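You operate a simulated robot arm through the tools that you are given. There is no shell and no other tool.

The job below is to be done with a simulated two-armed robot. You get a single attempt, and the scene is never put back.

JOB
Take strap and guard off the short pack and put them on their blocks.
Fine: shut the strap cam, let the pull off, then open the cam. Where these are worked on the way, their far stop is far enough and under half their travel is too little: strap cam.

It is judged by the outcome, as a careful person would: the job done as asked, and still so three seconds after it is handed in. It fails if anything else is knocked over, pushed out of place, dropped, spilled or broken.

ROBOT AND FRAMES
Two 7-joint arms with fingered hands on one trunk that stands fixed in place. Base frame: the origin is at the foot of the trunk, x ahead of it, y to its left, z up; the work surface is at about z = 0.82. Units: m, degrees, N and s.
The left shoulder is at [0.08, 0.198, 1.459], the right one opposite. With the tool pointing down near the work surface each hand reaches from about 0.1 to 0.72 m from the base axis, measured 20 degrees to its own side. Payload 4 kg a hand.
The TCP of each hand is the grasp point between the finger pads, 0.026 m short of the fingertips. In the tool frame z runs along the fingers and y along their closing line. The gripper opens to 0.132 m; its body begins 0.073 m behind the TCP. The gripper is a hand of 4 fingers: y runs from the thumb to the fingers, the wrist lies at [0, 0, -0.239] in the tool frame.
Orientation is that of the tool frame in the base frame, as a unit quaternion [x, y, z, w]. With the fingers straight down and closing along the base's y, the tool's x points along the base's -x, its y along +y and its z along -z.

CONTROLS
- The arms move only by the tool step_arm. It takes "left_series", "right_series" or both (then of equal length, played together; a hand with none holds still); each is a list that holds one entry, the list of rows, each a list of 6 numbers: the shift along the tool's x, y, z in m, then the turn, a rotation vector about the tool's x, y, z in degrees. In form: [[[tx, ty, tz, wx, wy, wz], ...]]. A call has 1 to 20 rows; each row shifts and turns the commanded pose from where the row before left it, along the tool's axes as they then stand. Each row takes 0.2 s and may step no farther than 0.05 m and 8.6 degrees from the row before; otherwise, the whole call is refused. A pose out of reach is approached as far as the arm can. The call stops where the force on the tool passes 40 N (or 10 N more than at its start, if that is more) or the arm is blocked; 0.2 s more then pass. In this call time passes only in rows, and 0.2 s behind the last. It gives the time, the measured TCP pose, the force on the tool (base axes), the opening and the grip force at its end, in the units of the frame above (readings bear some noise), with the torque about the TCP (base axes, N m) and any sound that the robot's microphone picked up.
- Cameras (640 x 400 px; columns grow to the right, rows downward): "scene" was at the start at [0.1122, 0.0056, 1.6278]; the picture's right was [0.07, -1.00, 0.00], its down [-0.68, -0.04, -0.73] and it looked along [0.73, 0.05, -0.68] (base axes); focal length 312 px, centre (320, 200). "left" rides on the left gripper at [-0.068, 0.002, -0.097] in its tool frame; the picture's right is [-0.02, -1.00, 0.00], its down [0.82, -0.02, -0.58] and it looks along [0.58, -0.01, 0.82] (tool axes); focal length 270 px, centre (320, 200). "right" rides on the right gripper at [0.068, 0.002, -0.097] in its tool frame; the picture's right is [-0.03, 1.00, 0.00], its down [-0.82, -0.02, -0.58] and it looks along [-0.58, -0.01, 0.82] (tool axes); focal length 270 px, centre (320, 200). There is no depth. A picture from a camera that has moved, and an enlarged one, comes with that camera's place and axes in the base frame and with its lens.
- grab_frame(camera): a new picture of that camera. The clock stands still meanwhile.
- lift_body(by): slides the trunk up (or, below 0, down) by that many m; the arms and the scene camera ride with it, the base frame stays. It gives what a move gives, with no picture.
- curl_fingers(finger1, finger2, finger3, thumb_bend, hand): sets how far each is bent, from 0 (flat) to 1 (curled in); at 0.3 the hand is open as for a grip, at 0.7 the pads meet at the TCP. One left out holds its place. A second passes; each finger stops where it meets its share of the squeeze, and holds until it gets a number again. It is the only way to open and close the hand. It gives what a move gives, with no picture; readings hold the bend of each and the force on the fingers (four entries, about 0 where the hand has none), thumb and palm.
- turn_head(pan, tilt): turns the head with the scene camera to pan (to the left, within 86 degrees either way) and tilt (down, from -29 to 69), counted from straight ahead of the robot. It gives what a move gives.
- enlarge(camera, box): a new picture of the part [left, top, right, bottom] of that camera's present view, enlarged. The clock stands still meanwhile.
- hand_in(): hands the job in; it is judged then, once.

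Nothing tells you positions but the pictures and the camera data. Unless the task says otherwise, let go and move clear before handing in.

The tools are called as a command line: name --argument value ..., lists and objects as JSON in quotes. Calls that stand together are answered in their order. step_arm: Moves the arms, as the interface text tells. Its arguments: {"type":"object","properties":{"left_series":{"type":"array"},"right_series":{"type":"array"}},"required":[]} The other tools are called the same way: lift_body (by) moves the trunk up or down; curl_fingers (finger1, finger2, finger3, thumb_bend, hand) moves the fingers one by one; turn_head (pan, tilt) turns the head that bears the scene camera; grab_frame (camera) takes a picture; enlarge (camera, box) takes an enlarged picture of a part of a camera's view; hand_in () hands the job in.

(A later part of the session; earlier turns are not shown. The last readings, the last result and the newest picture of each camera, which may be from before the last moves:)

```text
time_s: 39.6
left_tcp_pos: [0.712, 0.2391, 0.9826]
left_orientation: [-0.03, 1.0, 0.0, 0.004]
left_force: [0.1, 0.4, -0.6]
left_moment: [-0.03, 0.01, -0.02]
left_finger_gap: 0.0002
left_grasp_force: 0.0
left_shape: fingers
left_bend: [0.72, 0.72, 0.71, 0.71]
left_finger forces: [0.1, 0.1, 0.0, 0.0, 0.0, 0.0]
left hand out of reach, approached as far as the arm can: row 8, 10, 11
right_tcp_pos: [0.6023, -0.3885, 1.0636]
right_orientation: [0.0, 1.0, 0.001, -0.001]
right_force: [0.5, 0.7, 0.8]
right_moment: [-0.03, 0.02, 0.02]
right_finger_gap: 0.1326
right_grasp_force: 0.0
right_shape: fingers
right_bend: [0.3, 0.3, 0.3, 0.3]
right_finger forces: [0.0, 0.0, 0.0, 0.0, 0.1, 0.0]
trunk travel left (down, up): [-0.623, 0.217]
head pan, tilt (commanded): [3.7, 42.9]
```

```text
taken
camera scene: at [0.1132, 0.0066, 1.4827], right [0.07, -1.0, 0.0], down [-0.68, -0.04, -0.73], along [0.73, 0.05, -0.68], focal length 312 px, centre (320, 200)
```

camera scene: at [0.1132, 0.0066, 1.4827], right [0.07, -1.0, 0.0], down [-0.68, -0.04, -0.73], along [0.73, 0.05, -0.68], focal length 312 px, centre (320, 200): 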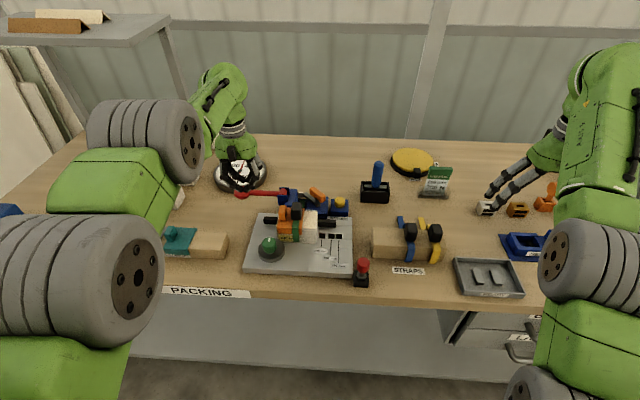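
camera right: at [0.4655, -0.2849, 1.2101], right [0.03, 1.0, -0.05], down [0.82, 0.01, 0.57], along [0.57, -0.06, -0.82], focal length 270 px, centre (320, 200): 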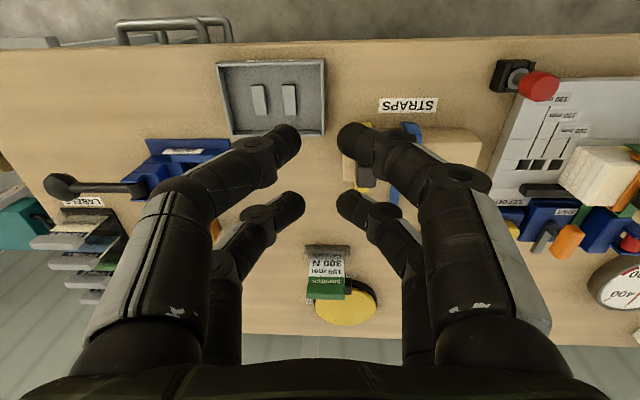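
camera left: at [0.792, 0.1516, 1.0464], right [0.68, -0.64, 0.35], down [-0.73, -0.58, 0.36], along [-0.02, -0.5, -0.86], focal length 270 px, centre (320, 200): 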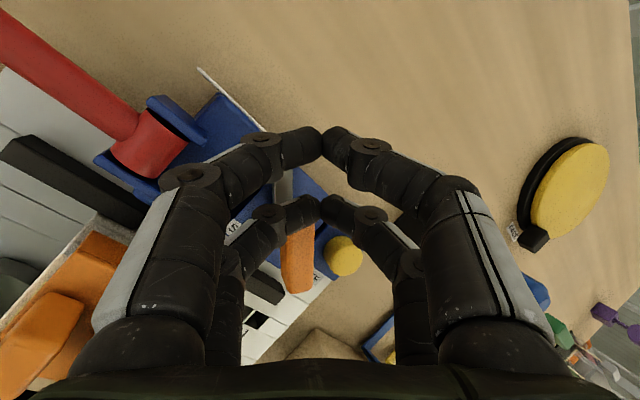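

Left hand is clear. I'll move it farther left and look at the cam.

step_arm --left_series '[[[0.0275, 0.03, -0.008, 0, 0, 0], [0.0275, 0.03, -0.008, 0, 0, 0], [0.0275, 0.03, -0.008, 0, 0, 0], [0.0275, 0.03, -0.008, 0, 0, 0]]]'

enlarge --camera "scene" --box '[260, 170, 380, 260]'

enlarge --camera "scene" --box '[200, 140, 280, 200]'

```text
time_s: 40.6
left_tcp_pos: [0.6968, 0.3372, 1.0105]
left_orientation: [-0.03, 1.0, -0.001, 0.004]
left_force: [0.0, 1.0, -0.1]
left_moment: [-0.01, 0.04, 0.0]
left_finger_gap: 0.0
left_grasp_force: 0.1
left_shape: fingers
left_bend: [0.72, 0.72, 0.71, 0.71]
left_finger forces: [0.0, 0.0, 0.1, 0.0, 0.0, 0.0]
left hand out of reach, approached as far as the arm can: row 1, 2, 3, 4
right_tcp_pos: [0.6018, -0.3884, 1.0645]
right_orientation: [-0.001, 1.0, 0.001, 0.0]
right_force: [-0.7, 0.2, 0.4]
right_moment: [-0.03, 0.01, -0.02]
right_finger_gap: 0.1323
right_grasp_force: 0.0
right_shape: fingers
right_bend: [0.3, 0.3, 0.3, 0.3]
right_finger forces: [0.0, 0.0, 0.0, 0.0, 0.1, 0.0]
trunk travel left (down, up): [-0.623, 0.217]
head pan, tilt (commanded): [3.7, 42.9]
```

```text
4.44 times, centred on (320, 215) of scene
camera zoom: at [0.1116, 0.0067, 1.4828], right [0.07, -1.0, 0.0], down [-0.68, -0.04, -0.73], along [0.73, 0.05, -0.68], focal length 1386 px, centre (320, 133)
```

zoom: 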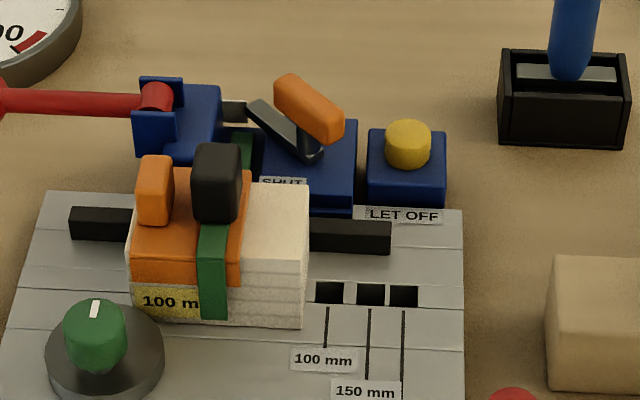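

```text
6.67 times, centred on (240, 170) of scene
camera zoom: at [0.1116, 0.0067, 1.4828], right [0.07, -1.0, 0.0], down [-0.68, -0.04, -0.73], along [0.73, 0.05, -0.68], focal length 2078 px, centre (853, 400)
```

zoom: 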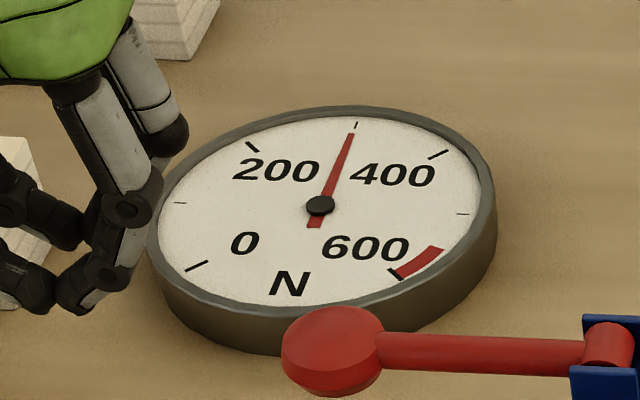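

The pointer now stands at about 47°. I'll finish the turn with the right hand: bring it over at safe height with narrowed fingers and test the needed orientation in the air.

curl_fingers --hand "right" --finger1 0.59 --finger2 0.59 --finger3 0.59 --thumb_bend 0.59

step_arm --right_series '[[[-0.014, 0.04, 0.004, 0, 0, 0], [-0.014, 0.04, 0.004, 0, 0, 0], [-0.014, 0.04, 0.004, 0, 0, 0], [-0.014, 0.04, 0.004, 0, 0, 0], [-0.014, 0.04, 0.004, 0, 0, 0], [-0.01, 0.04, 0.004, 0, 0, 0], [-0.01, 0.04, 0.004, 0, 0, 0]]]'

step_arm --right_series '[[[0, 0, 0, 0, 0, -8.2], [0, 0, 0, 0, 0, -8.2], [0, 0, 0, 0, 0, -8.2], [0, 0, 0, 0, 0, -8.2], [0, 0, 0, 0, 0, -8.2], [0, 0, 0, 0, 0, -8.2], [0, 0, 0, 0, 0, -8.2], [0, 0, 0, 0, -7.63, 0], [0, 0, 0, 0, -7.63, 0], [0, 0, 0, 0, -7.63, 0], [0, 0, 0, 0, -7.63, 0], [0, 0, 0, 6.6, 0, 0], [0, 0, 0, 6.6, 0, 0], [0, 0, 0, 6.6, 0, 0]]]'

grab_frame --camera "scene"

grab_frame --camera "right"

```text
time_s: 41.6
left_tcp_pos: [0.6964, 0.3353, 1.0095]
left_orientation: [-0.03, 1.0, -0.002, 0.003]
left_force: [0.3, -0.2, 0.6]
left_moment: [0.03, 0.01, 0.0]
left_finger_gap: 0.0
left_grasp_force: 0.0
left_shape: fingers
left_bend: [0.72, 0.72, 0.71, 0.71]
left_finger forces: [0.0, 0.1, 0.1, 0.0, 0.0, 0.0]
right_tcp_pos: [0.6009, -0.3891, 1.0614]
right_orientation: [0.0, 1.0, 0.001, -0.001]
right_force: [0.6, -1.1, -0.4]
right_moment: [-0.01, 0.02, 0.0]
right_finger_gap: 0.0362
right_grasp_force: 0.0
right_shape: fingers
right_bend: [0.59, 0.59, 0.59, 0.59]
right_finger forces: [0.0, 0.0, 0.0, 0.0, 0.1, 0.0]
trunk travel left (down, up): [-0.623, 0.217]
head pan, tilt (commanded): [3.7, 42.9]
```

```text
time_s: 43.2
left_tcp_pos: [0.6955, 0.3366, 1.0085]
left_orientation: [-0.029, 1.0, -0.002, 0.003]
left_force: [0.1, 0.1, 0.2]
left_moment: [0.0, 0.0, -0.01]
left_finger_gap: 0.0
left_grasp_force: 0.1
left_shape: fingers
left_bend: [0.72, 0.72, 0.71, 0.71]
left_finger forces: [0.0, 0.1, 0.1, 0.0, 0.0, 0.1]
right_tcp_pos: [0.6904, -0.1078, 1.0354]
right_orientation: [0.0, 1.0, 0.0, -0.001]
right_force: [0.4, 0.6, 0.8]
right_moment: [0.01, 0.03, -0.01]
right_finger_gap: 0.0362
right_grasp_force: 0.0
right_shape: fingers
right_bend: [0.59, 0.59, 0.59, 0.59]
right_finger forces: [0.0, 0.0, 0.1, 0.0, 0.0, 0.0]
trunk travel left (down, up): [-0.623, 0.217]
head pan, tilt (commanded): [3.7, 42.9]
```

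```text
time_s: 46.2
left_tcp_pos: [0.697, 0.3359, 1.0107]
left_orientation: [-0.03, 1.0, -0.002, 0.003]
left_force: [0.0, 0.3, 0.4]
left_moment: [0.0, 0.01, 0.0]
left_finger_gap: 0.0
left_grasp_force: 0.1
left_shape: fingers
left_bend: [0.72, 0.72, 0.71, 0.71]
left_finger forces: [0.0, 0.0, 0.0, 0.0, 0.1, 0.1]
right_tcp_pos: [0.6904, -0.1091, 1.0358]
right_orientation: [-0.415, 0.856, -0.02, 0.308]
right_force: [0.4, -0.4, 0.6]
right_moment: [-0.01, -0.02, -0.02]
right_finger_gap: 0.036
right_grasp_force: 0.0
right_shape: fingers
right_bend: [0.59, 0.59, 0.59, 0.59]
right_finger forces: [0.1, 0.0, 0.0, 0.0, 0.0, 0.0]
trunk travel left (down, up): [-0.623, 0.217]
head pan, tilt (commanded): [3.7, 42.9]
```

```text
taken
camera scene: at [0.1119, 0.0056, 1.4828], right [0.07, -1.0, 0.0], down [-0.68, -0.04, -0.73], along [0.73, 0.05, -0.68], focal length 312 px, centre (320, 200)
```

scene: 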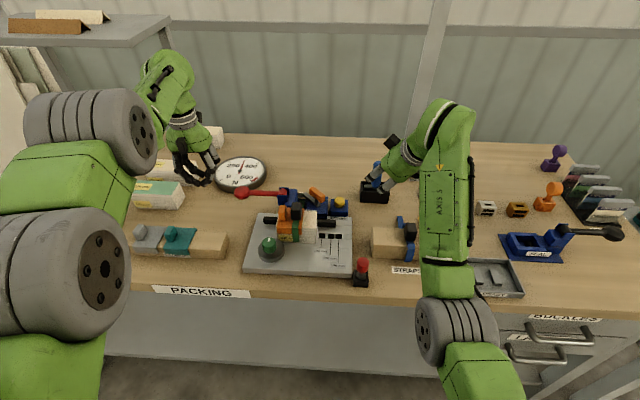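

```text
taken
camera right: at [0.605, -0.1789, 1.0783], right [-0.69, 0.67, -0.28], down [0.08, 0.45, 0.89], along [0.72, 0.59, -0.36], focal length 270 px, centre (320, 200)
```

right: 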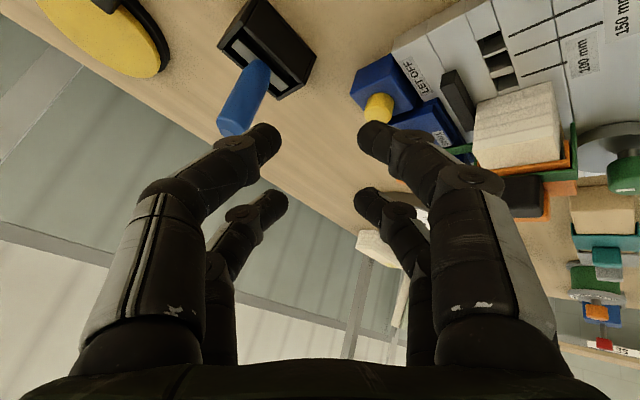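

The right hand reaches this orientation. Before lowering the trunk again I'll move the left hand to a spot with free space beneath, then bring the right hand in line with the handle.

step_arm --left_series '[[[0.026, -0.027, 0, 0, 0, 0], [0.026, -0.027, 0, 0, 0, 0], [0.026, -0.027, 0, 0, 0, 0]]]'

lift_body --by -0.09

grab_frame --camera "scene"

```text
time_s: 47.0
left_tcp_pos: [0.7026, 0.3, 1.011]
left_orientation: [-0.03, 1.0, -0.001, 0.004]
left_force: [0.2, 0.1, 0.0]
left_moment: [0.01, 0.03, -0.01]
left_finger_gap: 0.0002
left_grasp_force: 0.1
left_shape: fingers
left_bend: [0.72, 0.72, 0.71, 0.71]
left_finger forces: [0.0, 0.1, 0.0, 0.1, 0.1, 0.0]
left hand out of reach, approached as far as the arm can: row 1, 2, 3
right_tcp_pos: [0.6906, -0.1101, 1.0362]
right_orientation: [-0.416, 0.856, -0.02, 0.307]
right_force: [0.4, 0.9, 0.1]
right_moment: [0.05, 0.04, 0.0]
right_finger_gap: 0.036
right_grasp_force: 0.0
right_shape: fingers
right_bend: [0.59, 0.59, 0.59, 0.59]
right_finger forces: [0.0, 0.1, 0.0, 0.1, 0.1, 0.0]
trunk travel left (down, up): [-0.623, 0.217]
head pan, tilt (commanded): [3.7, 42.9]
```

```text
time_s: 48.3
left_tcp_pos: [0.7028, 0.3002, 0.9213]
left_orientation: [-0.03, 1.0, -0.002, 0.004]
left_force: [-0.1, 0.3, -0.6]
left_moment: [-0.03, -0.01, 0.03]
left_finger_gap: 0.0003
left_grasp_force: 0.1
left_shape: fingers
left_bend: [0.72, 0.72, 0.71, 0.71]
left_finger forces: [0.0, 0.1, 0.1, 0.0, 0.1, 0.0]
right_tcp_pos: [0.6913, -0.1098, 0.9465]
right_orientation: [-0.417, 0.855, -0.02, 0.307]
right_force: [0.3, 0.0, -0.5]
right_moment: [-0.01, 0.01, -0.02]
right_finger_gap: 0.036
right_grasp_force: 0.1
right_shape: fingers
right_bend: [0.59, 0.59, 0.59, 0.59]
right_finger forces: [0.0, 0.0, 0.0, 0.0, 0.1, 0.0]
trunk travel left (down, up): [-0.533, 0.307]
head pan, tilt (commanded): [3.7, 42.9]
```

```text
taken
camera scene: at [0.1121, 0.0056, 1.3928], right [0.07, -1.0, 0.0], down [-0.68, -0.04, -0.73], along [0.73, 0.05, -0.68], focal length 312 px, centre (320, 200)
```

scene: 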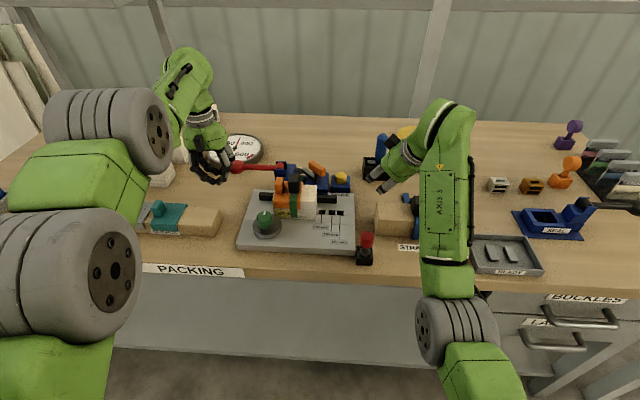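

The left hand stopped short of where I sent it and sits near the red lever's ball; checking its clearance.

enlarge --camera "scene" --box '[150, 110, 290, 210]'

grab_frame --camera "left"

```text
4.00 times, centred on (220, 160) of scene
camera zoom: at [0.1121, 0.0056, 1.3928], right [0.07, -1.0, 0.0], down [-0.68, -0.04, -0.73], along [0.73, 0.05, -0.68], focal length 1247 px, centre (720, 360)
```

zoom: 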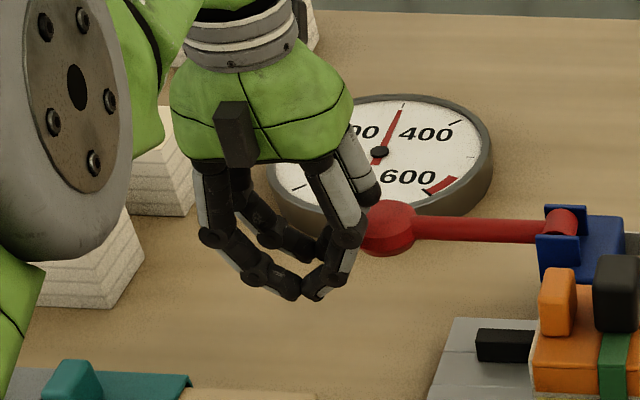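

```text
taken
camera left: at [0.7701, 0.3078, 1.0191], right [0.08, -1.0, 0.0], down [-0.82, -0.07, 0.57], along [-0.57, -0.05, -0.82], focal length 270 px, centre (320, 200)
```

left: 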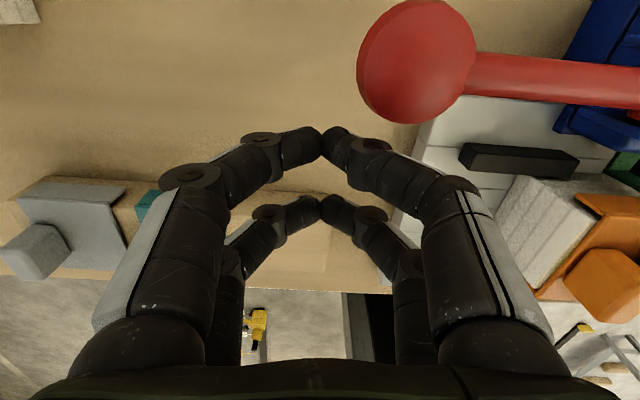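

There's a small gap between the left thumb and the red ball. I'll shift the left hand further left, away from it.

step_arm --left_series '[[[0, 0.015, 0, 0, 0, 0], [0, 0.02, 0, 0, 0, 0]]]'

grab_frame --camera "left"

```text
time_s: 48.9
left_tcp_pos: [0.7006, 0.3375, 0.9202]
left_orientation: [-0.029, 1.0, -0.002, 0.003]
left_force: [-0.6, -0.1, -0.1]
left_moment: [0.0, -0.03, 0.0]
left_finger_gap: 0.0001
left_grasp_force: 0.1
left_shape: fingers
left_bend: [0.72, 0.72, 0.71, 0.71]
left_finger forces: [0.1, 0.0, 0.0, 0.0, 0.1, 0.0]
right_tcp_pos: [0.6911, -0.108, 0.9451]
right_orientation: [-0.416, 0.855, -0.02, 0.307]
right_force: [-0.6, -0.3, 0.6]
right_moment: [-0.01, 0.0, 0.0]
right_finger_gap: 0.0362
right_grasp_force: 0.1
right_shape: fingers
right_bend: [0.59, 0.59, 0.59, 0.59]
right_finger forces: [0.0, 0.0, 0.0, 0.0, 0.0, 0.1]
trunk travel left (down, up): [-0.533, 0.307]
head pan, tilt (commanded): [3.7, 42.9]
```

```text
taken
camera left: at [0.768, 0.3443, 1.0175], right [0.08, -1.0, 0.0], down [-0.82, -0.07, 0.57], along [-0.57, -0.05, -0.82], focal length 270 px, centre (320, 200)
```

left: 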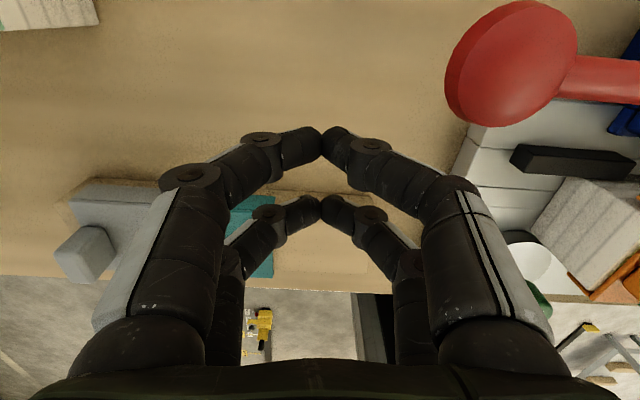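

Left is clear. Now the right hand goes to the start of its approach line above the handle.

step_arm --right_series '[[[-0.0322, 0.0188, 0.0034, 0, 0, 0], [-0.0322, 0.0188, 0.0034, 0, 0, 0], [-0.0322, 0.0188, 0.0034, 0, 0, 0], [-0.0322, 0.0188, 0.0034, 0, 0, 0]]]'

grab_frame --camera "right"

enlarge --camera "scene" --box '[240, 110, 400, 230]'

```text
time_s: 49.9
left_tcp_pos: [0.7005, 0.3367, 0.9213]
left_orientation: [-0.029, 1.0, -0.003, 0.004]
left_force: [0.4, 0.1, -0.6]
left_moment: [-0.02, -0.01, 0.0]
left_finger_gap: 0.0
left_grasp_force: 0.1
left_shape: fingers
left_bend: [0.72, 0.72, 0.71, 0.71]
left_finger forces: [0.0, 0.0, 0.0, 0.0, 0.0, 0.0]
right_tcp_pos: [0.7047, 0.0381, 0.978]
right_orientation: [-0.417, 0.856, -0.021, 0.306]
right_force: [-0.7, -0.6, 0.1]
right_moment: [0.01, 0.0, -0.02]
right_finger_gap: 0.0363
right_grasp_force: 0.0
right_shape: fingers
right_bend: [0.59, 0.59, 0.59, 0.59]
right_finger forces: [0.1, 0.0, 0.1, 0.0, 0.0, 0.0]
trunk travel left (down, up): [-0.533, 0.307]
head pan, tilt (commanded): [3.7, 42.9]
```

```text
taken
camera right: at [0.6194, -0.0308, 1.0202], right [-0.69, 0.67, -0.28], down [0.08, 0.45, 0.89], along [0.72, 0.59, -0.36], focal length 270 px, centre (320, 200)
```

right: 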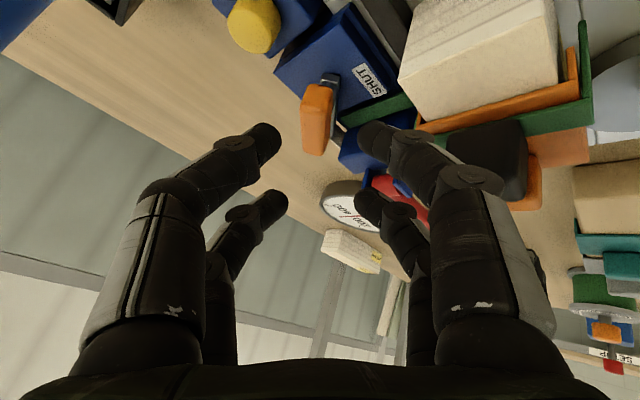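

```text
3.33 times, centred on (320, 170) of scene
camera zoom: at [0.1122, 0.0075, 1.3927], right [0.07, -1.0, 0.0], down [-0.68, -0.05, -0.73], along [0.73, 0.05, -0.68], focal length 1039 px, centre (320, 300)
```

zoom: 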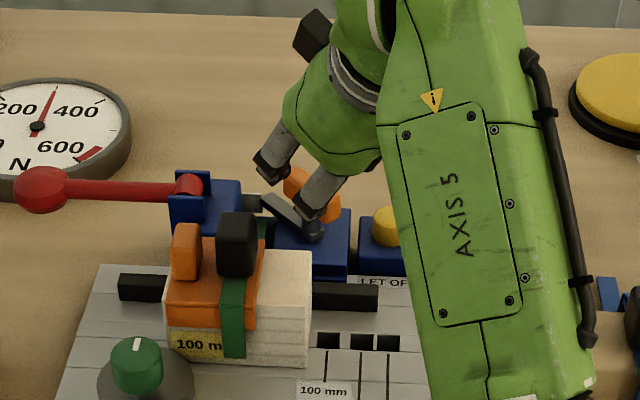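

Handle, hand and approach line agree (predicted and seen pixel match). Advancing along the tool axis in two stages.

step_arm --right_series '[[[0, 0, 0.014, 0, 0, 0], [0, 0, 0.014, 0, 0, 0], [0, 0, 0.014, 0, 0, 0]]]'

grab_frame --camera "right"

enlarge --camera "scene" --box '[260, 120, 360, 200]'

```text
time_s: 50.7
left_tcp_pos: [0.6999, 0.3369, 0.9205]
left_orientation: [-0.03, 1.0, -0.002, 0.003]
left_force: [0.0, 1.2, -0.1]
left_moment: [-0.04, 0.01, 0.03]
left_finger_gap: 0.0001
left_grasp_force: 0.1
left_shape: fingers
left_bend: [0.72, 0.72, 0.71, 0.71]
left_finger forces: [0.1, 0.1, 0.0, 0.1, 0.1, 0.0]
right_tcp_pos: [0.7287, 0.044, 0.9434]
right_orientation: [-0.417, 0.855, -0.019, 0.307]
right_force: [0.5, -0.7, 0.2]
right_moment: [0.01, -0.03, 0.02]
right_finger_gap: 0.0361
right_grasp_force: 0.0
right_shape: fingers
right_bend: [0.59, 0.59, 0.59, 0.59]
right_finger forces: [0.0, 0.1, 0.0, 0.1, 0.1, 0.0]
trunk travel left (down, up): [-0.533, 0.307]
head pan, tilt (commanded): [3.7, 42.9]
```

```text
taken
camera right: at [0.6429, -0.0248, 0.985], right [-0.69, 0.67, -0.28], down [0.08, 0.45, 0.89], along [0.72, 0.59, -0.36], focal length 270 px, centre (320, 200)
```

right: 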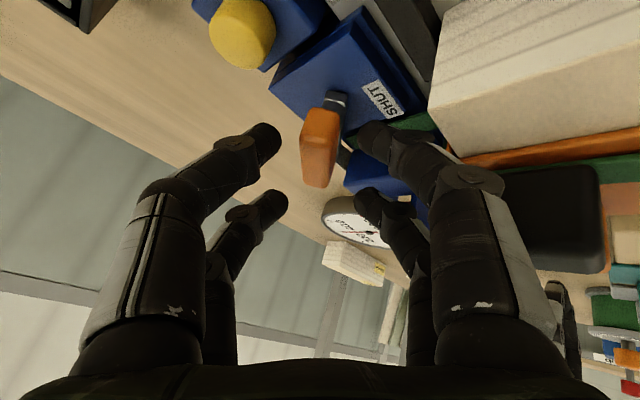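

```text
5.00 times, centred on (310, 160) of scene
camera zoom: at [0.1125, 0.0054, 1.3928], right [0.07, -1.0, 0.0], down [-0.68, -0.04, -0.73], along [0.73, 0.05, -0.68], focal length 1559 px, centre (370, 400)
```

zoom: 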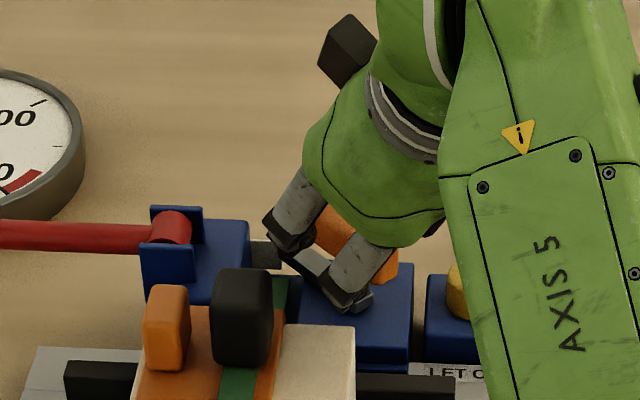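

On track; advancing the last 2.8 cm and checking.

step_arm --right_series '[[[-0.0007, 0.0007, 0.014, 0, 0, 0], [-0.0007, 0.0007, 0.013, 0, 0, 0]]]'

grab_frame --camera "right"

enlarge --camera "scene" --box '[270, 130, 350, 190]'

```text
time_s: 51.3
left_tcp_pos: [0.7004, 0.336, 0.9194]
left_orientation: [-0.03, 1.0, -0.002, 0.003]
left_force: [0.2, 0.3, -0.2]
left_moment: [-0.05, 0.0, 0.0]
left_finger_gap: 0.0002
left_grasp_force: 0.0
left_shape: fingers
left_bend: [0.72, 0.72, 0.71, 0.71]
left_finger forces: [0.0, 0.1, 0.1, 0.1, 0.1, 0.1]
right_tcp_pos: [0.7442, 0.0527, 0.9218]
right_orientation: [-0.417, 0.855, -0.02, 0.307]
right_force: [0.5, 0.1, -0.1]
right_moment: [-0.01, 0.01, 0.01]
right_finger_gap: 0.0362
right_grasp_force: 0.0
right_shape: fingers
right_bend: [0.59, 0.59, 0.59, 0.59]
right_finger forces: [0.0, 0.0, 0.0, 0.0, 0.1, 0.0]
trunk travel left (down, up): [-0.533, 0.307]
head pan, tilt (commanded): [3.7, 42.9]
```

```text
taken
camera right: at [0.6579, -0.0166, 0.964], right [-0.69, 0.67, -0.28], down [0.08, 0.45, 0.89], along [0.72, 0.59, -0.36], focal length 270 px, centre (320, 200)
```

right: 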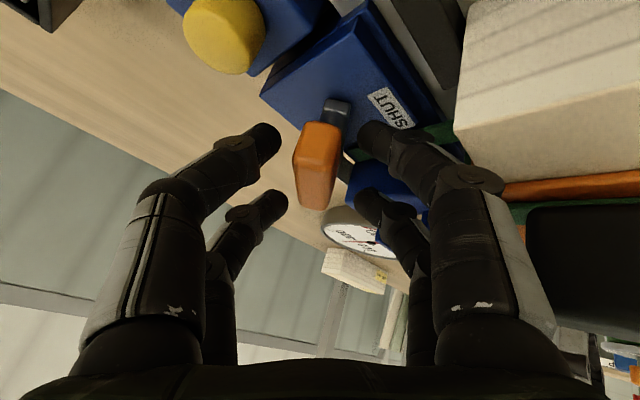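

```text
6.67 times, centred on (310, 160) of scene
camera zoom: at [0.1127, 0.0058, 1.3927], right [0.07, -1.0, 0.0], down [-0.68, -0.04, -0.73], along [0.73, 0.05, -0.68], focal length 2078 px, centre (387, 467)
```

zoom: 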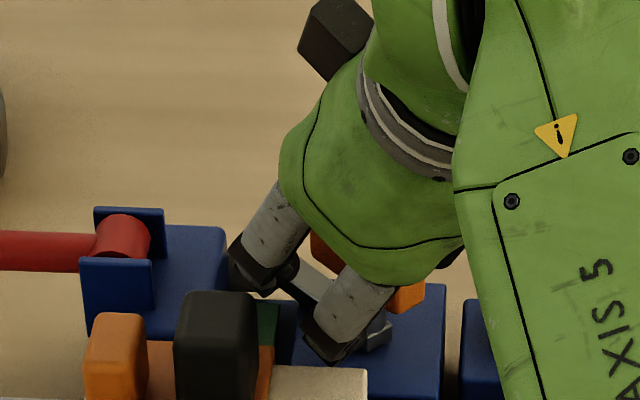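

The handle is centred between the right hand's pairs. Closing on it.

curl_fingers --hand "right" --finger1 0.72 --finger2 0.72 --finger3 0.72 --thumb_bend 0.72

grab_frame --camera "right"

```text
time_s: 52.3
left_tcp_pos: [0.7016, 0.3353, 0.9202]
left_orientation: [-0.03, 1.0, -0.001, 0.003]
left_force: [-0.5, -0.3, -0.1]
left_moment: [0.01, -0.01, -0.03]
left_finger_gap: 0.0
left_grasp_force: 0.1
left_shape: fingers
left_bend: [0.72, 0.72, 0.71, 0.71]
left_finger forces: [0.0, 0.0, 0.0, 0.0, 0.0, 0.0]
right_tcp_pos: [0.743, 0.0525, 0.9214]
right_orientation: [-0.416, 0.856, -0.021, 0.307]
right_force: [5.5, -1.4, -0.3]
right_moment: [0.0, -0.09, -0.05]
right_finger_gap: 0.0154
right_grasp_force: 12.2
right_shape: fingers
right_bend: [0.67, 0.7, 0.66, 0.68]
right_finger forces: [6.1, 3.6, 6.7, 0.1, 7.4, 0.0]
trunk travel left (down, up): [-0.533, 0.307]
head pan, tilt (commanded): [3.7, 42.9]
```

```text
taken
camera right: at [0.6584, -0.017, 0.9638], right [-0.69, 0.67, -0.28], down [0.08, 0.45, 0.89], along [0.72, 0.59, -0.36], focal length 270 px, centre (320, 200)
```

right: 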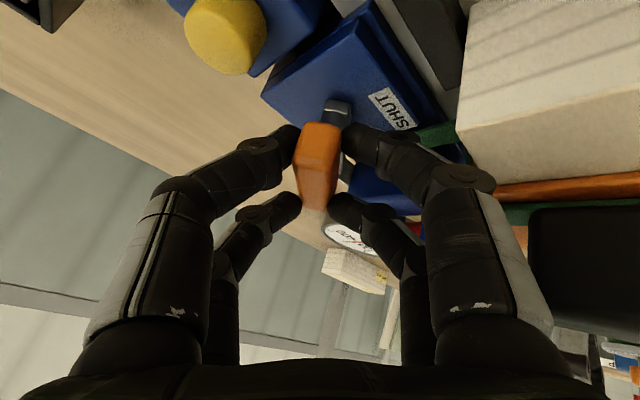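

Good grip. Turning further anticlockwise about the post axis in small steps, 15° first.

step_arm --right_series '[[[0.00057, -0.0009, 0, -2.54, -1.459, -4.05], [0.00057, -0.0009, 0, -2.54, -1.459, -4.05], [0.00057, -0.0009, 0, -2.54, -1.459, -4.05]]]'

grab_frame --camera "right"

enlarge --camera "scene" --box '[270, 130, 350, 190]'

```text
time_s: 53.1
left_tcp_pos: [0.7011, 0.3367, 0.9209]
left_orientation: [-0.03, 1.0, -0.001, 0.002]
left_force: [0.8, 0.5, 0.3]
left_moment: [0.01, 0.02, -0.02]
left_finger_gap: 0.0
left_grasp_force: 0.0
left_shape: fingers
left_bend: [0.72, 0.72, 0.71, 0.71]
left_finger forces: [0.0, 0.0, 0.0, 0.0, 0.1, 0.1]
right_tcp_pos: [0.7463, 0.0487, 0.9216]
right_orientation: [-0.525, 0.793, 0.021, 0.306]
right_force: [4.8, 0.6, -1.9]
right_moment: [0.06, -0.06, -0.05]
right_finger_gap: 0.0154
right_grasp_force: 11.2
right_shape: fingers
right_bend: [0.67, 0.7, 0.66, 0.68]
right_finger forces: [6.4, 3.2, 6.4, 0.1, 6.9, 0.0]
trunk travel left (down, up): [-0.533, 0.307]
head pan, tilt (commanded): [3.7, 42.9]
```

```text
taken
camera right: at [0.6806, -0.0395, 0.9639], right [-0.84, 0.47, -0.28], down [-0.04, 0.45, 0.89], along [0.54, 0.76, -0.36], focal length 270 px, centre (320, 200)
```

right: 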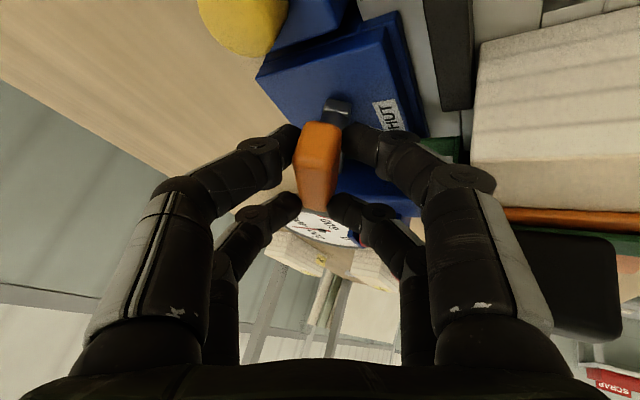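

```text
6.67 times, centred on (310, 160) of scene
camera zoom: at [0.1135, 0.0055, 1.3927], right [0.07, -1.0, 0.0], down [-0.68, -0.04, -0.73], along [0.73, 0.05, -0.68], focal length 2078 px, centre (387, 467)
```

zoom: 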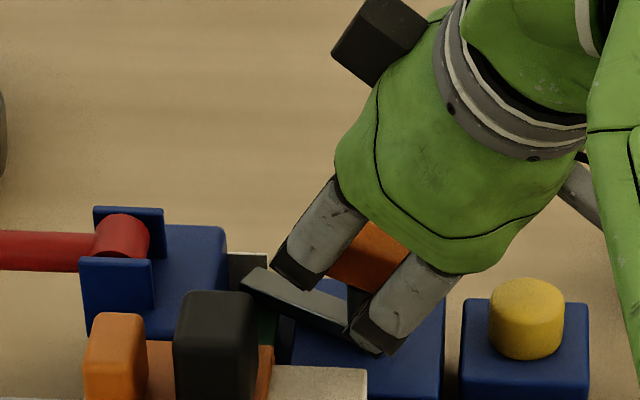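

Turning smoothly at low torque; the pointer is now about 62°. Continuing.

step_arm --right_series '[[[0.00057, -0.0009, 0, -2.54, -1.459, -4.05], [0.00057, -0.0009, 0, -2.54, -1.459, -4.05], [0.00057, -0.0009, 0, -2.54, -1.459, -4.05]]]'

enlarge --camera "scene" --box '[270, 130, 350, 190]'

```text
time_s: 53.9
left_tcp_pos: [0.7055, 0.3364, 0.9175]
left_orientation: [-0.03, 1.0, -0.002, 0.0]
left_force: [0.4, 0.7, 0.1]
left_moment: [0.02, 0.03, -0.03]
left_finger_gap: 0.0
left_grasp_force: 0.0
left_shape: fingers
left_bend: [0.72, 0.72, 0.71, 0.71]
left_finger forces: [0.0, 0.0, 0.0, 0.0, 0.1, 0.0]
right_tcp_pos: [0.7371, 0.0443, 0.9261]
right_orientation: [-0.624, 0.719, 0.061, 0.302]
right_force: [18.7, 4.9, -3.5]
right_moment: [0.22, -0.32, -0.08]
right_finger_gap: 0.0153
right_grasp_force: 11.4
right_shape: fingers
right_bend: [0.7, 0.72, 0.64, 0.65]
right_finger forces: [2.8, 0.0, 8.1, 0.0, 11.2, 0.1]
right hand out of reach, approached as far as the arm can: row 3
trunk travel left (down, up): [-0.533, 0.307]
head pan, tilt (commanded): [3.7, 42.9]
```

```text
6.67 times, centred on (310, 160) of scene
camera zoom: at [0.119, 0.0064, 1.3921], right [0.07, -1.0, 0.0], down [-0.68, -0.04, -0.73], along [0.73, 0.05, -0.68], focal length 2078 px, centre (387, 467)
```

zoom: 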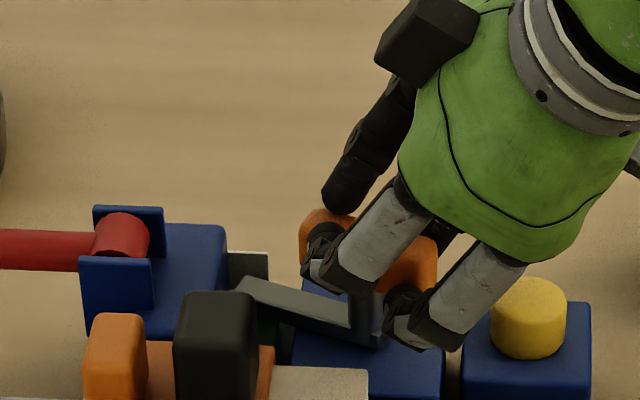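

The hand reached a joint limit near 77° and the handle stays at about 64°. I'll release the far pair only, keep the near end pinched by finger1/thumb as a pivot, swing the hand back a little and push the near end forward along its arc.

curl_fingers --hand "right" --finger2 0.5 --finger3 0.5

grab_frame --camera "right"

enlarge --camera "scene" --box '[270, 130, 350, 190]'

```text
time_s: 54.9
left_tcp_pos: [0.7022, 0.3358, 0.9184]
left_orientation: [-0.03, 1.0, -0.001, 0.003]
left_force: [0.6, 0.4, -0.1]
left_moment: [0.01, -0.01, 0.01]
left_finger_gap: 0.0
left_grasp_force: 0.1
left_shape: fingers
left_bend: [0.72, 0.72, 0.71, 0.71]
left_finger forces: [0.1, 0.0, 0.0, 0.1, 0.0, 0.0]
right_tcp_pos: [0.7342, 0.0436, 0.9277]
right_orientation: [-0.624, 0.719, 0.06, 0.301]
right_force: [4.8, 3.6, -4.2]
right_moment: [0.13, 0.02, 0.02]
right_finger_gap: 0.0171
right_grasp_force: 8.0
right_shape: fingers
right_bend: [0.7, 0.5, 0.5, 0.65]
right_finger forces: [6.1, 0.0, 0.1, 0.0, 8.9, 0.0]
trunk travel left (down, up): [-0.533, 0.307]
head pan, tilt (commanded): [3.7, 42.9]
```

```text
taken
camera right: at [0.6939, -0.0582, 0.9694], right [-0.93, 0.24, -0.28], down [-0.15, 0.43, 0.89], along [0.33, 0.87, -0.36], focal length 270 px, centre (320, 200)
```

right: 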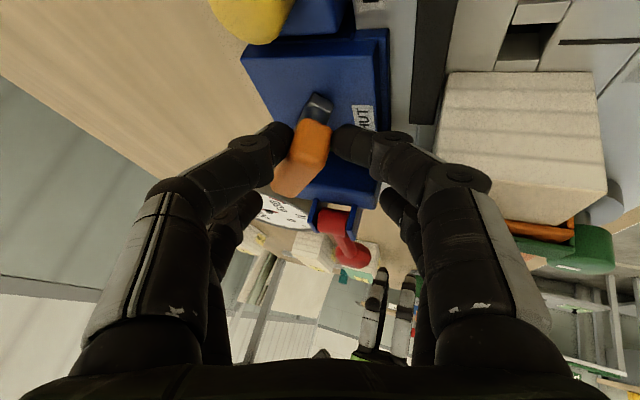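

```text
6.67 times, centred on (310, 160) of scene
camera zoom: at [0.1143, 0.0064, 1.3926], right [0.07, -1.0, 0.0], down [-0.68, -0.04, -0.73], along [0.73, 0.05, -0.68], focal length 2078 px, centre (387, 467)
```

zoom: 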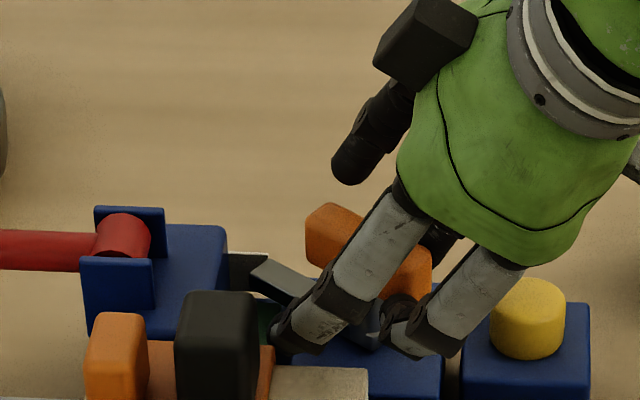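

The near end is pinched; the handle is about 56°. Rotating the hand back about that pinch point first.

step_arm --right_series '[[[-0.0006, -0.0008, 0.0007, 3.39, 1.946, 5.4], [-0.0006, -0.0008, 0.0007, 3.39, 1.946, 5.4], [-0.0006, -0.0008, 0.0007, 3.39, 1.946, 5.4]]]'

grab_frame --camera "right"

enlarge --camera "scene" --box '[270, 130, 350, 190]'

```text
time_s: 55.7
left_tcp_pos: [0.7024, 0.3368, 0.9204]
left_orientation: [-0.03, 1.0, -0.002, 0.002]
left_force: [1.3, 0.7, -0.6]
left_moment: [0.01, 0.01, -0.01]
left_finger_gap: 0.0
left_grasp_force: 0.1
left_shape: fingers
left_bend: [0.72, 0.72, 0.71, 0.71]
left_finger forces: [0.1, 0.1, 0.1, 0.1, 0.1, 0.0]
right_tcp_pos: [0.7338, 0.0475, 0.9276]
right_orientation: [-0.488, 0.817, 0.006, 0.308]
right_force: [1.7, 1.4, -3.3]
right_moment: [0.12, 0.03, 0.06]
right_finger_gap: 0.0158
right_grasp_force: 6.5
right_shape: fingers
right_bend: [0.7, 0.5, 0.5, 0.67]
right_finger forces: [6.7, 0.1, 0.0, 0.0, 6.5, 0.0]
trunk travel left (down, up): [-0.533, 0.307]
head pan, tilt (commanded): [3.7, 42.9]
```

```text
taken
camera right: at [0.6631, -0.0366, 0.9703], right [-0.79, 0.54, -0.28], down [0.0, 0.46, 0.89], along [0.61, 0.7, -0.36], focal length 270 px, centre (320, 200)
```

right: 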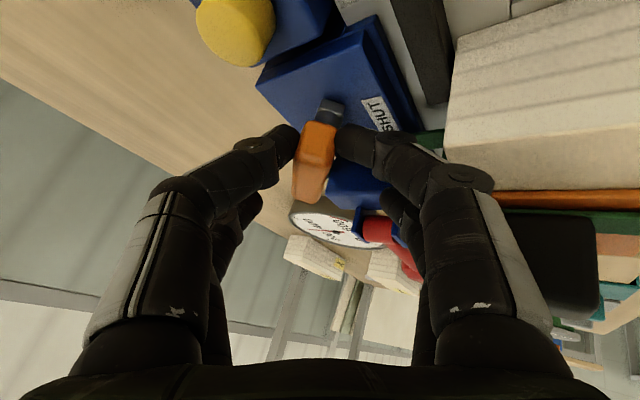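

```text
6.67 times, centred on (310, 160) of scene
camera zoom: at [0.1128, 0.0064, 1.3927], right [0.07, -1.0, 0.0], down [-0.68, -0.04, -0.73], along [0.73, 0.05, -0.68], focal length 2078 px, centre (387, 467)
```

zoom: 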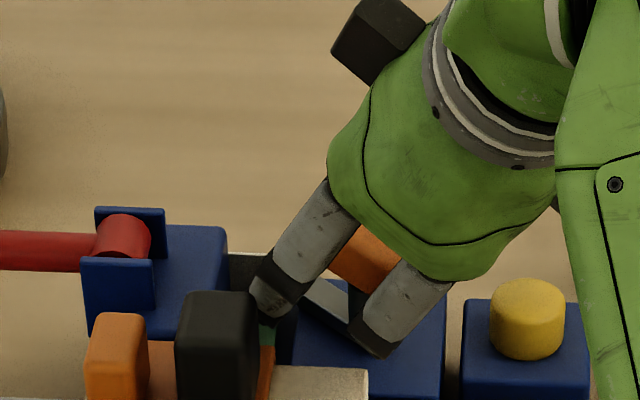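

Better idea: use finger1 and finger3 as a diagonal couple, with thumb and finger2 open, so curling them turns the handle anticlockwise within the hand. I'll open the thumb and recentre the hand on the post.

curl_fingers --hand "right" --thumb_bend 0.5

step_arm --right_series '[[[-0.001, -0.0031, 0.0057, -1.27, -0.73, -2.03], [-0.001, -0.0031, 0.0057, -1.27, -0.73, -2.03]]]'

grab_frame --camera "right"

```text
time_s: 56.7
left_tcp_pos: [0.7014, 0.3371, 0.9211]
left_orientation: [-0.03, 1.0, -0.002, 0.003]
left_force: [0.1, -0.3, -1.2]
left_moment: [0.0, 0.02, -0.01]
left_finger_gap: 0.0
left_grasp_force: 0.1
left_shape: fingers
left_bend: [0.72, 0.72, 0.71, 0.71]
left_finger forces: [0.1, 0.0, 0.0, 0.0, 0.0, 0.1]
right_tcp_pos: [0.735, 0.0458, 0.9283]
right_orientation: [-0.489, 0.816, 0.006, 0.307]
right_force: [-2.0, 0.7, -1.2]
right_moment: [0.04, 0.08, 0.0]
right_finger_gap: 0.0341
right_grasp_force: 0.9
right_shape: fingers
right_bend: [0.71, 0.5, 0.5, 0.5]
right_finger forces: [1.7, 0.0, 0.1, 0.0, 0.0, 0.1]
trunk travel left (down, up): [-0.533, 0.307]
head pan, tilt (commanded): [3.7, 42.9]
```

```text
time_s: 57.3
left_tcp_pos: [0.6989, 0.3366, 0.9224]
left_orientation: [-0.03, 1.0, 0.0, 0.003]
left_force: [-0.5, -1.0, 0.6]
left_moment: [0.01, 0.02, 0.0]
left_finger_gap: 0.0001
left_grasp_force: 0.1
left_shape: fingers
left_bend: [0.72, 0.72, 0.71, 0.71]
left_finger forces: [0.1, 0.0, 0.0, 0.0, 0.0, 0.1]
right_tcp_pos: [0.7458, 0.0466, 0.9242]
right_orientation: [-0.524, 0.794, 0.02, 0.308]
right_force: [-8.7, -2.2, 2.6]
right_moment: [-0.07, 0.25, 0.0]
right_finger_gap: 0.0378
right_grasp_force: 4.9
right_shape: fingers
right_bend: [0.71, 0.5, 0.5, 0.5]
right_finger forces: [8.6, 0.0, 0.0, 0.1, 0.0, 0.1]
trunk travel left (down, up): [-0.533, 0.307]
head pan, tilt (commanded): [3.7, 42.9]
```

```text
taken
camera right: at [0.681, -0.0418, 0.966], right [-0.84, 0.47, -0.28], down [-0.04, 0.45, 0.89], along [0.55, 0.76, -0.36], focal length 270 px, centre (320, 200)
```

right: 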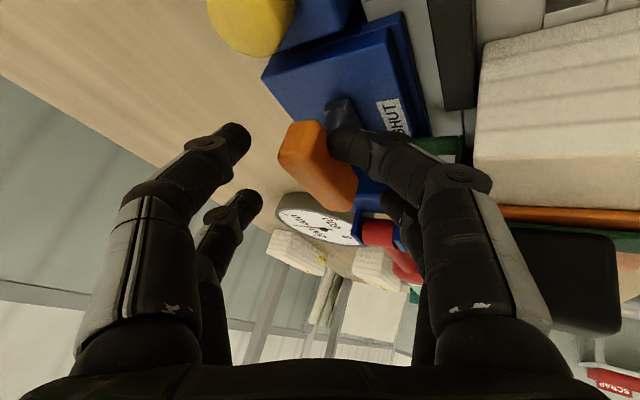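

Finger1's push has swung the handle well round. Looking closely at its angle now.

enlarge --camera "right" --box '[240, 60, 460, 260]'

enlarge --camera "scene" --box '[270, 130, 350, 190]'

```text
2.00 times, centred on (350, 160) of right
camera zoom: at [0.681, -0.0418, 0.966], right [-0.84, 0.47, -0.28], down [-0.04, 0.45, 0.89], along [0.55, 0.76, -0.36], focal length 541 px, centre (260, 280)
```

zoom: 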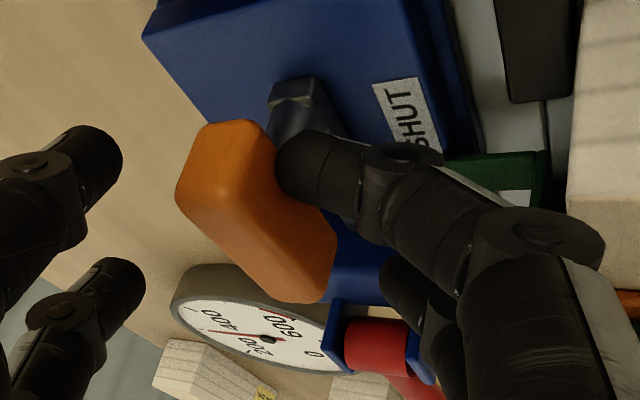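

```text
6.67 times, centred on (310, 160) of scene
camera zoom: at [0.1093, 0.0049, 1.3931], right [0.06, -1.0, 0.0], down [-0.68, -0.04, -0.73], along [0.73, 0.05, -0.68], focal length 2078 px, centre (387, 467)
```

zoom: 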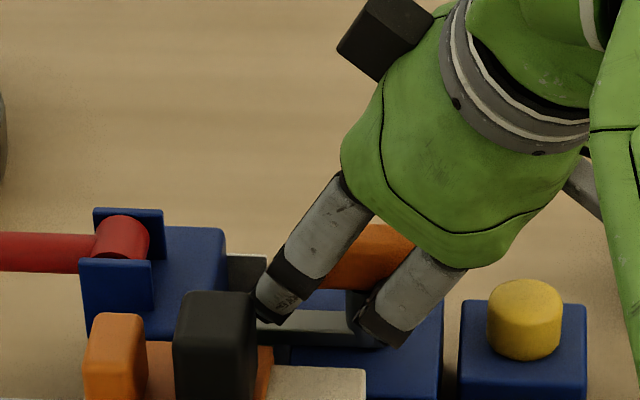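

The pointer now lies nearly across the strap channel, about 85–90°. I'll push a few millimetres more to find the stop.

step_arm --right_series '[[[0, -0.003, 0.001, 0, 0, 0], [0, -0.003, 0.001, 0, 0, 0]]]'

enlarge --camera "right" --box '[240, 60, 460, 260]'

enlarge --camera "scene" --box '[270, 130, 350, 190]'

```text
time_s: 57.9
left_tcp_pos: [0.6976, 0.3362, 0.9224]
left_orientation: [-0.03, 1.0, -0.001, 0.006]
left_force: [-0.2, 0.2, -0.4]
left_moment: [-0.01, 0.01, 0.0]
left_finger_gap: 0.0001
left_grasp_force: 0.0
left_shape: fingers
left_bend: [0.72, 0.72, 0.71, 0.71]
left_finger forces: [0.0, 0.0, 0.0, 0.1, 0.0, 0.1]
right_tcp_pos: [0.7512, 0.0467, 0.9239]
right_orientation: [-0.524, 0.794, 0.02, 0.308]
right_force: [-15.9, -2.1, 4.9]
right_moment: [-0.07, 0.48, -0.02]
right_finger_gap: 0.0414
right_grasp_force: 8.0
right_shape: fingers
right_bend: [0.71, 0.5, 0.5, 0.5]
right_finger forces: [15.7, 0.0, 0.0, 0.1, 0.1, 0.1]
trunk travel left (down, up): [-0.533, 0.307]
head pan, tilt (commanded): [3.7, 42.9]
```

```text
2.00 times, centred on (350, 160) of right
camera zoom: at [0.6856, -0.0431, 0.9663], right [-0.84, 0.47, -0.28], down [-0.04, 0.45, 0.89], along [0.55, 0.76, -0.36], focal length 541 px, centre (260, 280)
```

zoom: 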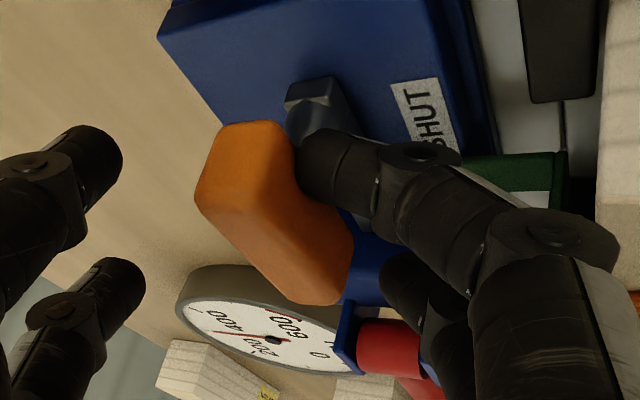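

```text
6.67 times, centred on (310, 160) of scene
camera zoom: at [0.1076, 0.0049, 1.3932], right [0.07, -1.0, 0.0], down [-0.68, -0.04, -0.74], along [0.73, 0.05, -0.68], focal length 2078 px, centre (387, 467)
```

zoom: 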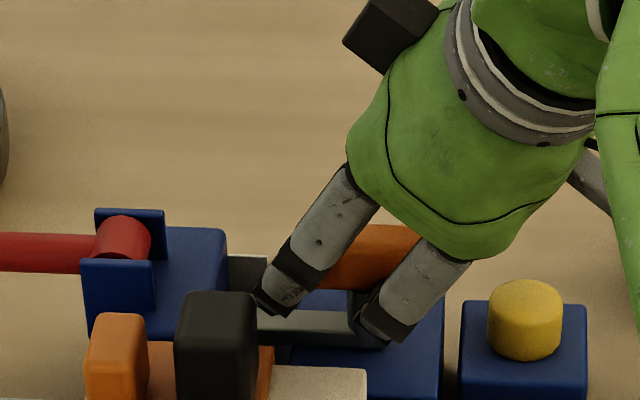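

Force rose without further motion, so the cam is at its shut stop, pointer across the strap. Backing finger1 off slightly, then retreating along the tool axis.

step_arm --right_series '[[[0, 0.007, -0.002, 0, 0, 0], [0, 0, -0.015, 0, 0, 0], [0, 0, -0.03, 0, 0, 0], [0, 0, -0.03, 0, 0, 0]]]'

enlarge --camera "scene" --box '[250, 120, 370, 210]'

grab_frame --camera "right"

```text
time_s: 58.9
left_tcp_pos: [0.7002, 0.3345, 0.9217]
left_orientation: [-0.03, 1.0, -0.001, 0.003]
left_force: [-0.5, 0.4, 0.6]
left_moment: [-0.05, 0.04, -0.03]
left_finger_gap: 0.0
left_grasp_force: 0.2
left_shape: fingers
left_bend: [0.72, 0.72, 0.71, 0.71]
left_finger forces: [0.1, 0.0, 0.0, 0.0, 0.0, 0.0]
right_tcp_pos: [0.71, 0.0211, 0.982]
right_orientation: [-0.525, 0.793, 0.02, 0.307]
right_force: [0.0, 0.4, -0.4]
right_moment: [-0.02, 0.01, 0.03]
right_finger_gap: 0.0307
right_grasp_force: 0.0
right_shape: fingers
right_bend: [0.72, 0.5, 0.5, 0.5]
right_finger forces: [0.0, 0.0, 0.1, 0.1, 0.0, 0.1]
trunk travel left (down, up): [-0.533, 0.307]
head pan, tilt (commanded): [3.7, 42.9]
```

```text
4.44 times, centred on (310, 165) of scene
camera zoom: at [0.1118, 0.0056, 1.3928], right [0.07, -1.0, 0.0], down [-0.68, -0.04, -0.73], along [0.73, 0.05, -0.68], focal length 1386 px, centre (364, 356)
```

zoom: 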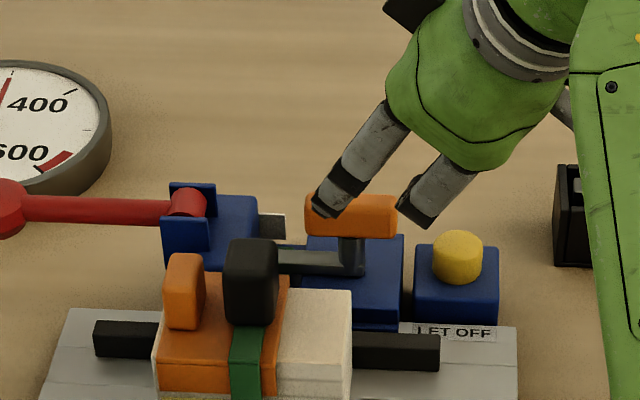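

```text
taken
camera right: at [0.6452, -0.0684, 1.0242], right [-0.84, 0.47, -0.28], down [-0.04, 0.46, 0.89], along [0.54, 0.76, -0.36], focal length 270 px, centre (320, 200)
```

right: 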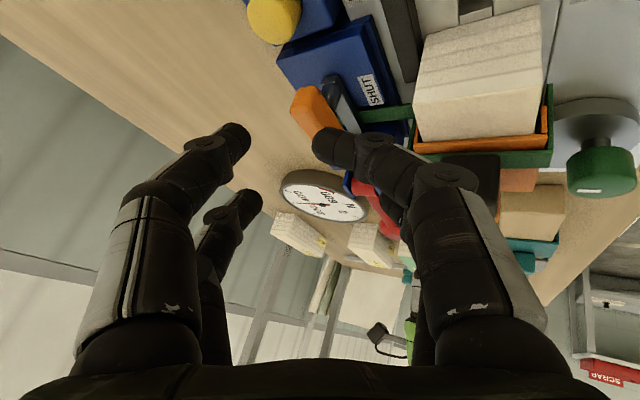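

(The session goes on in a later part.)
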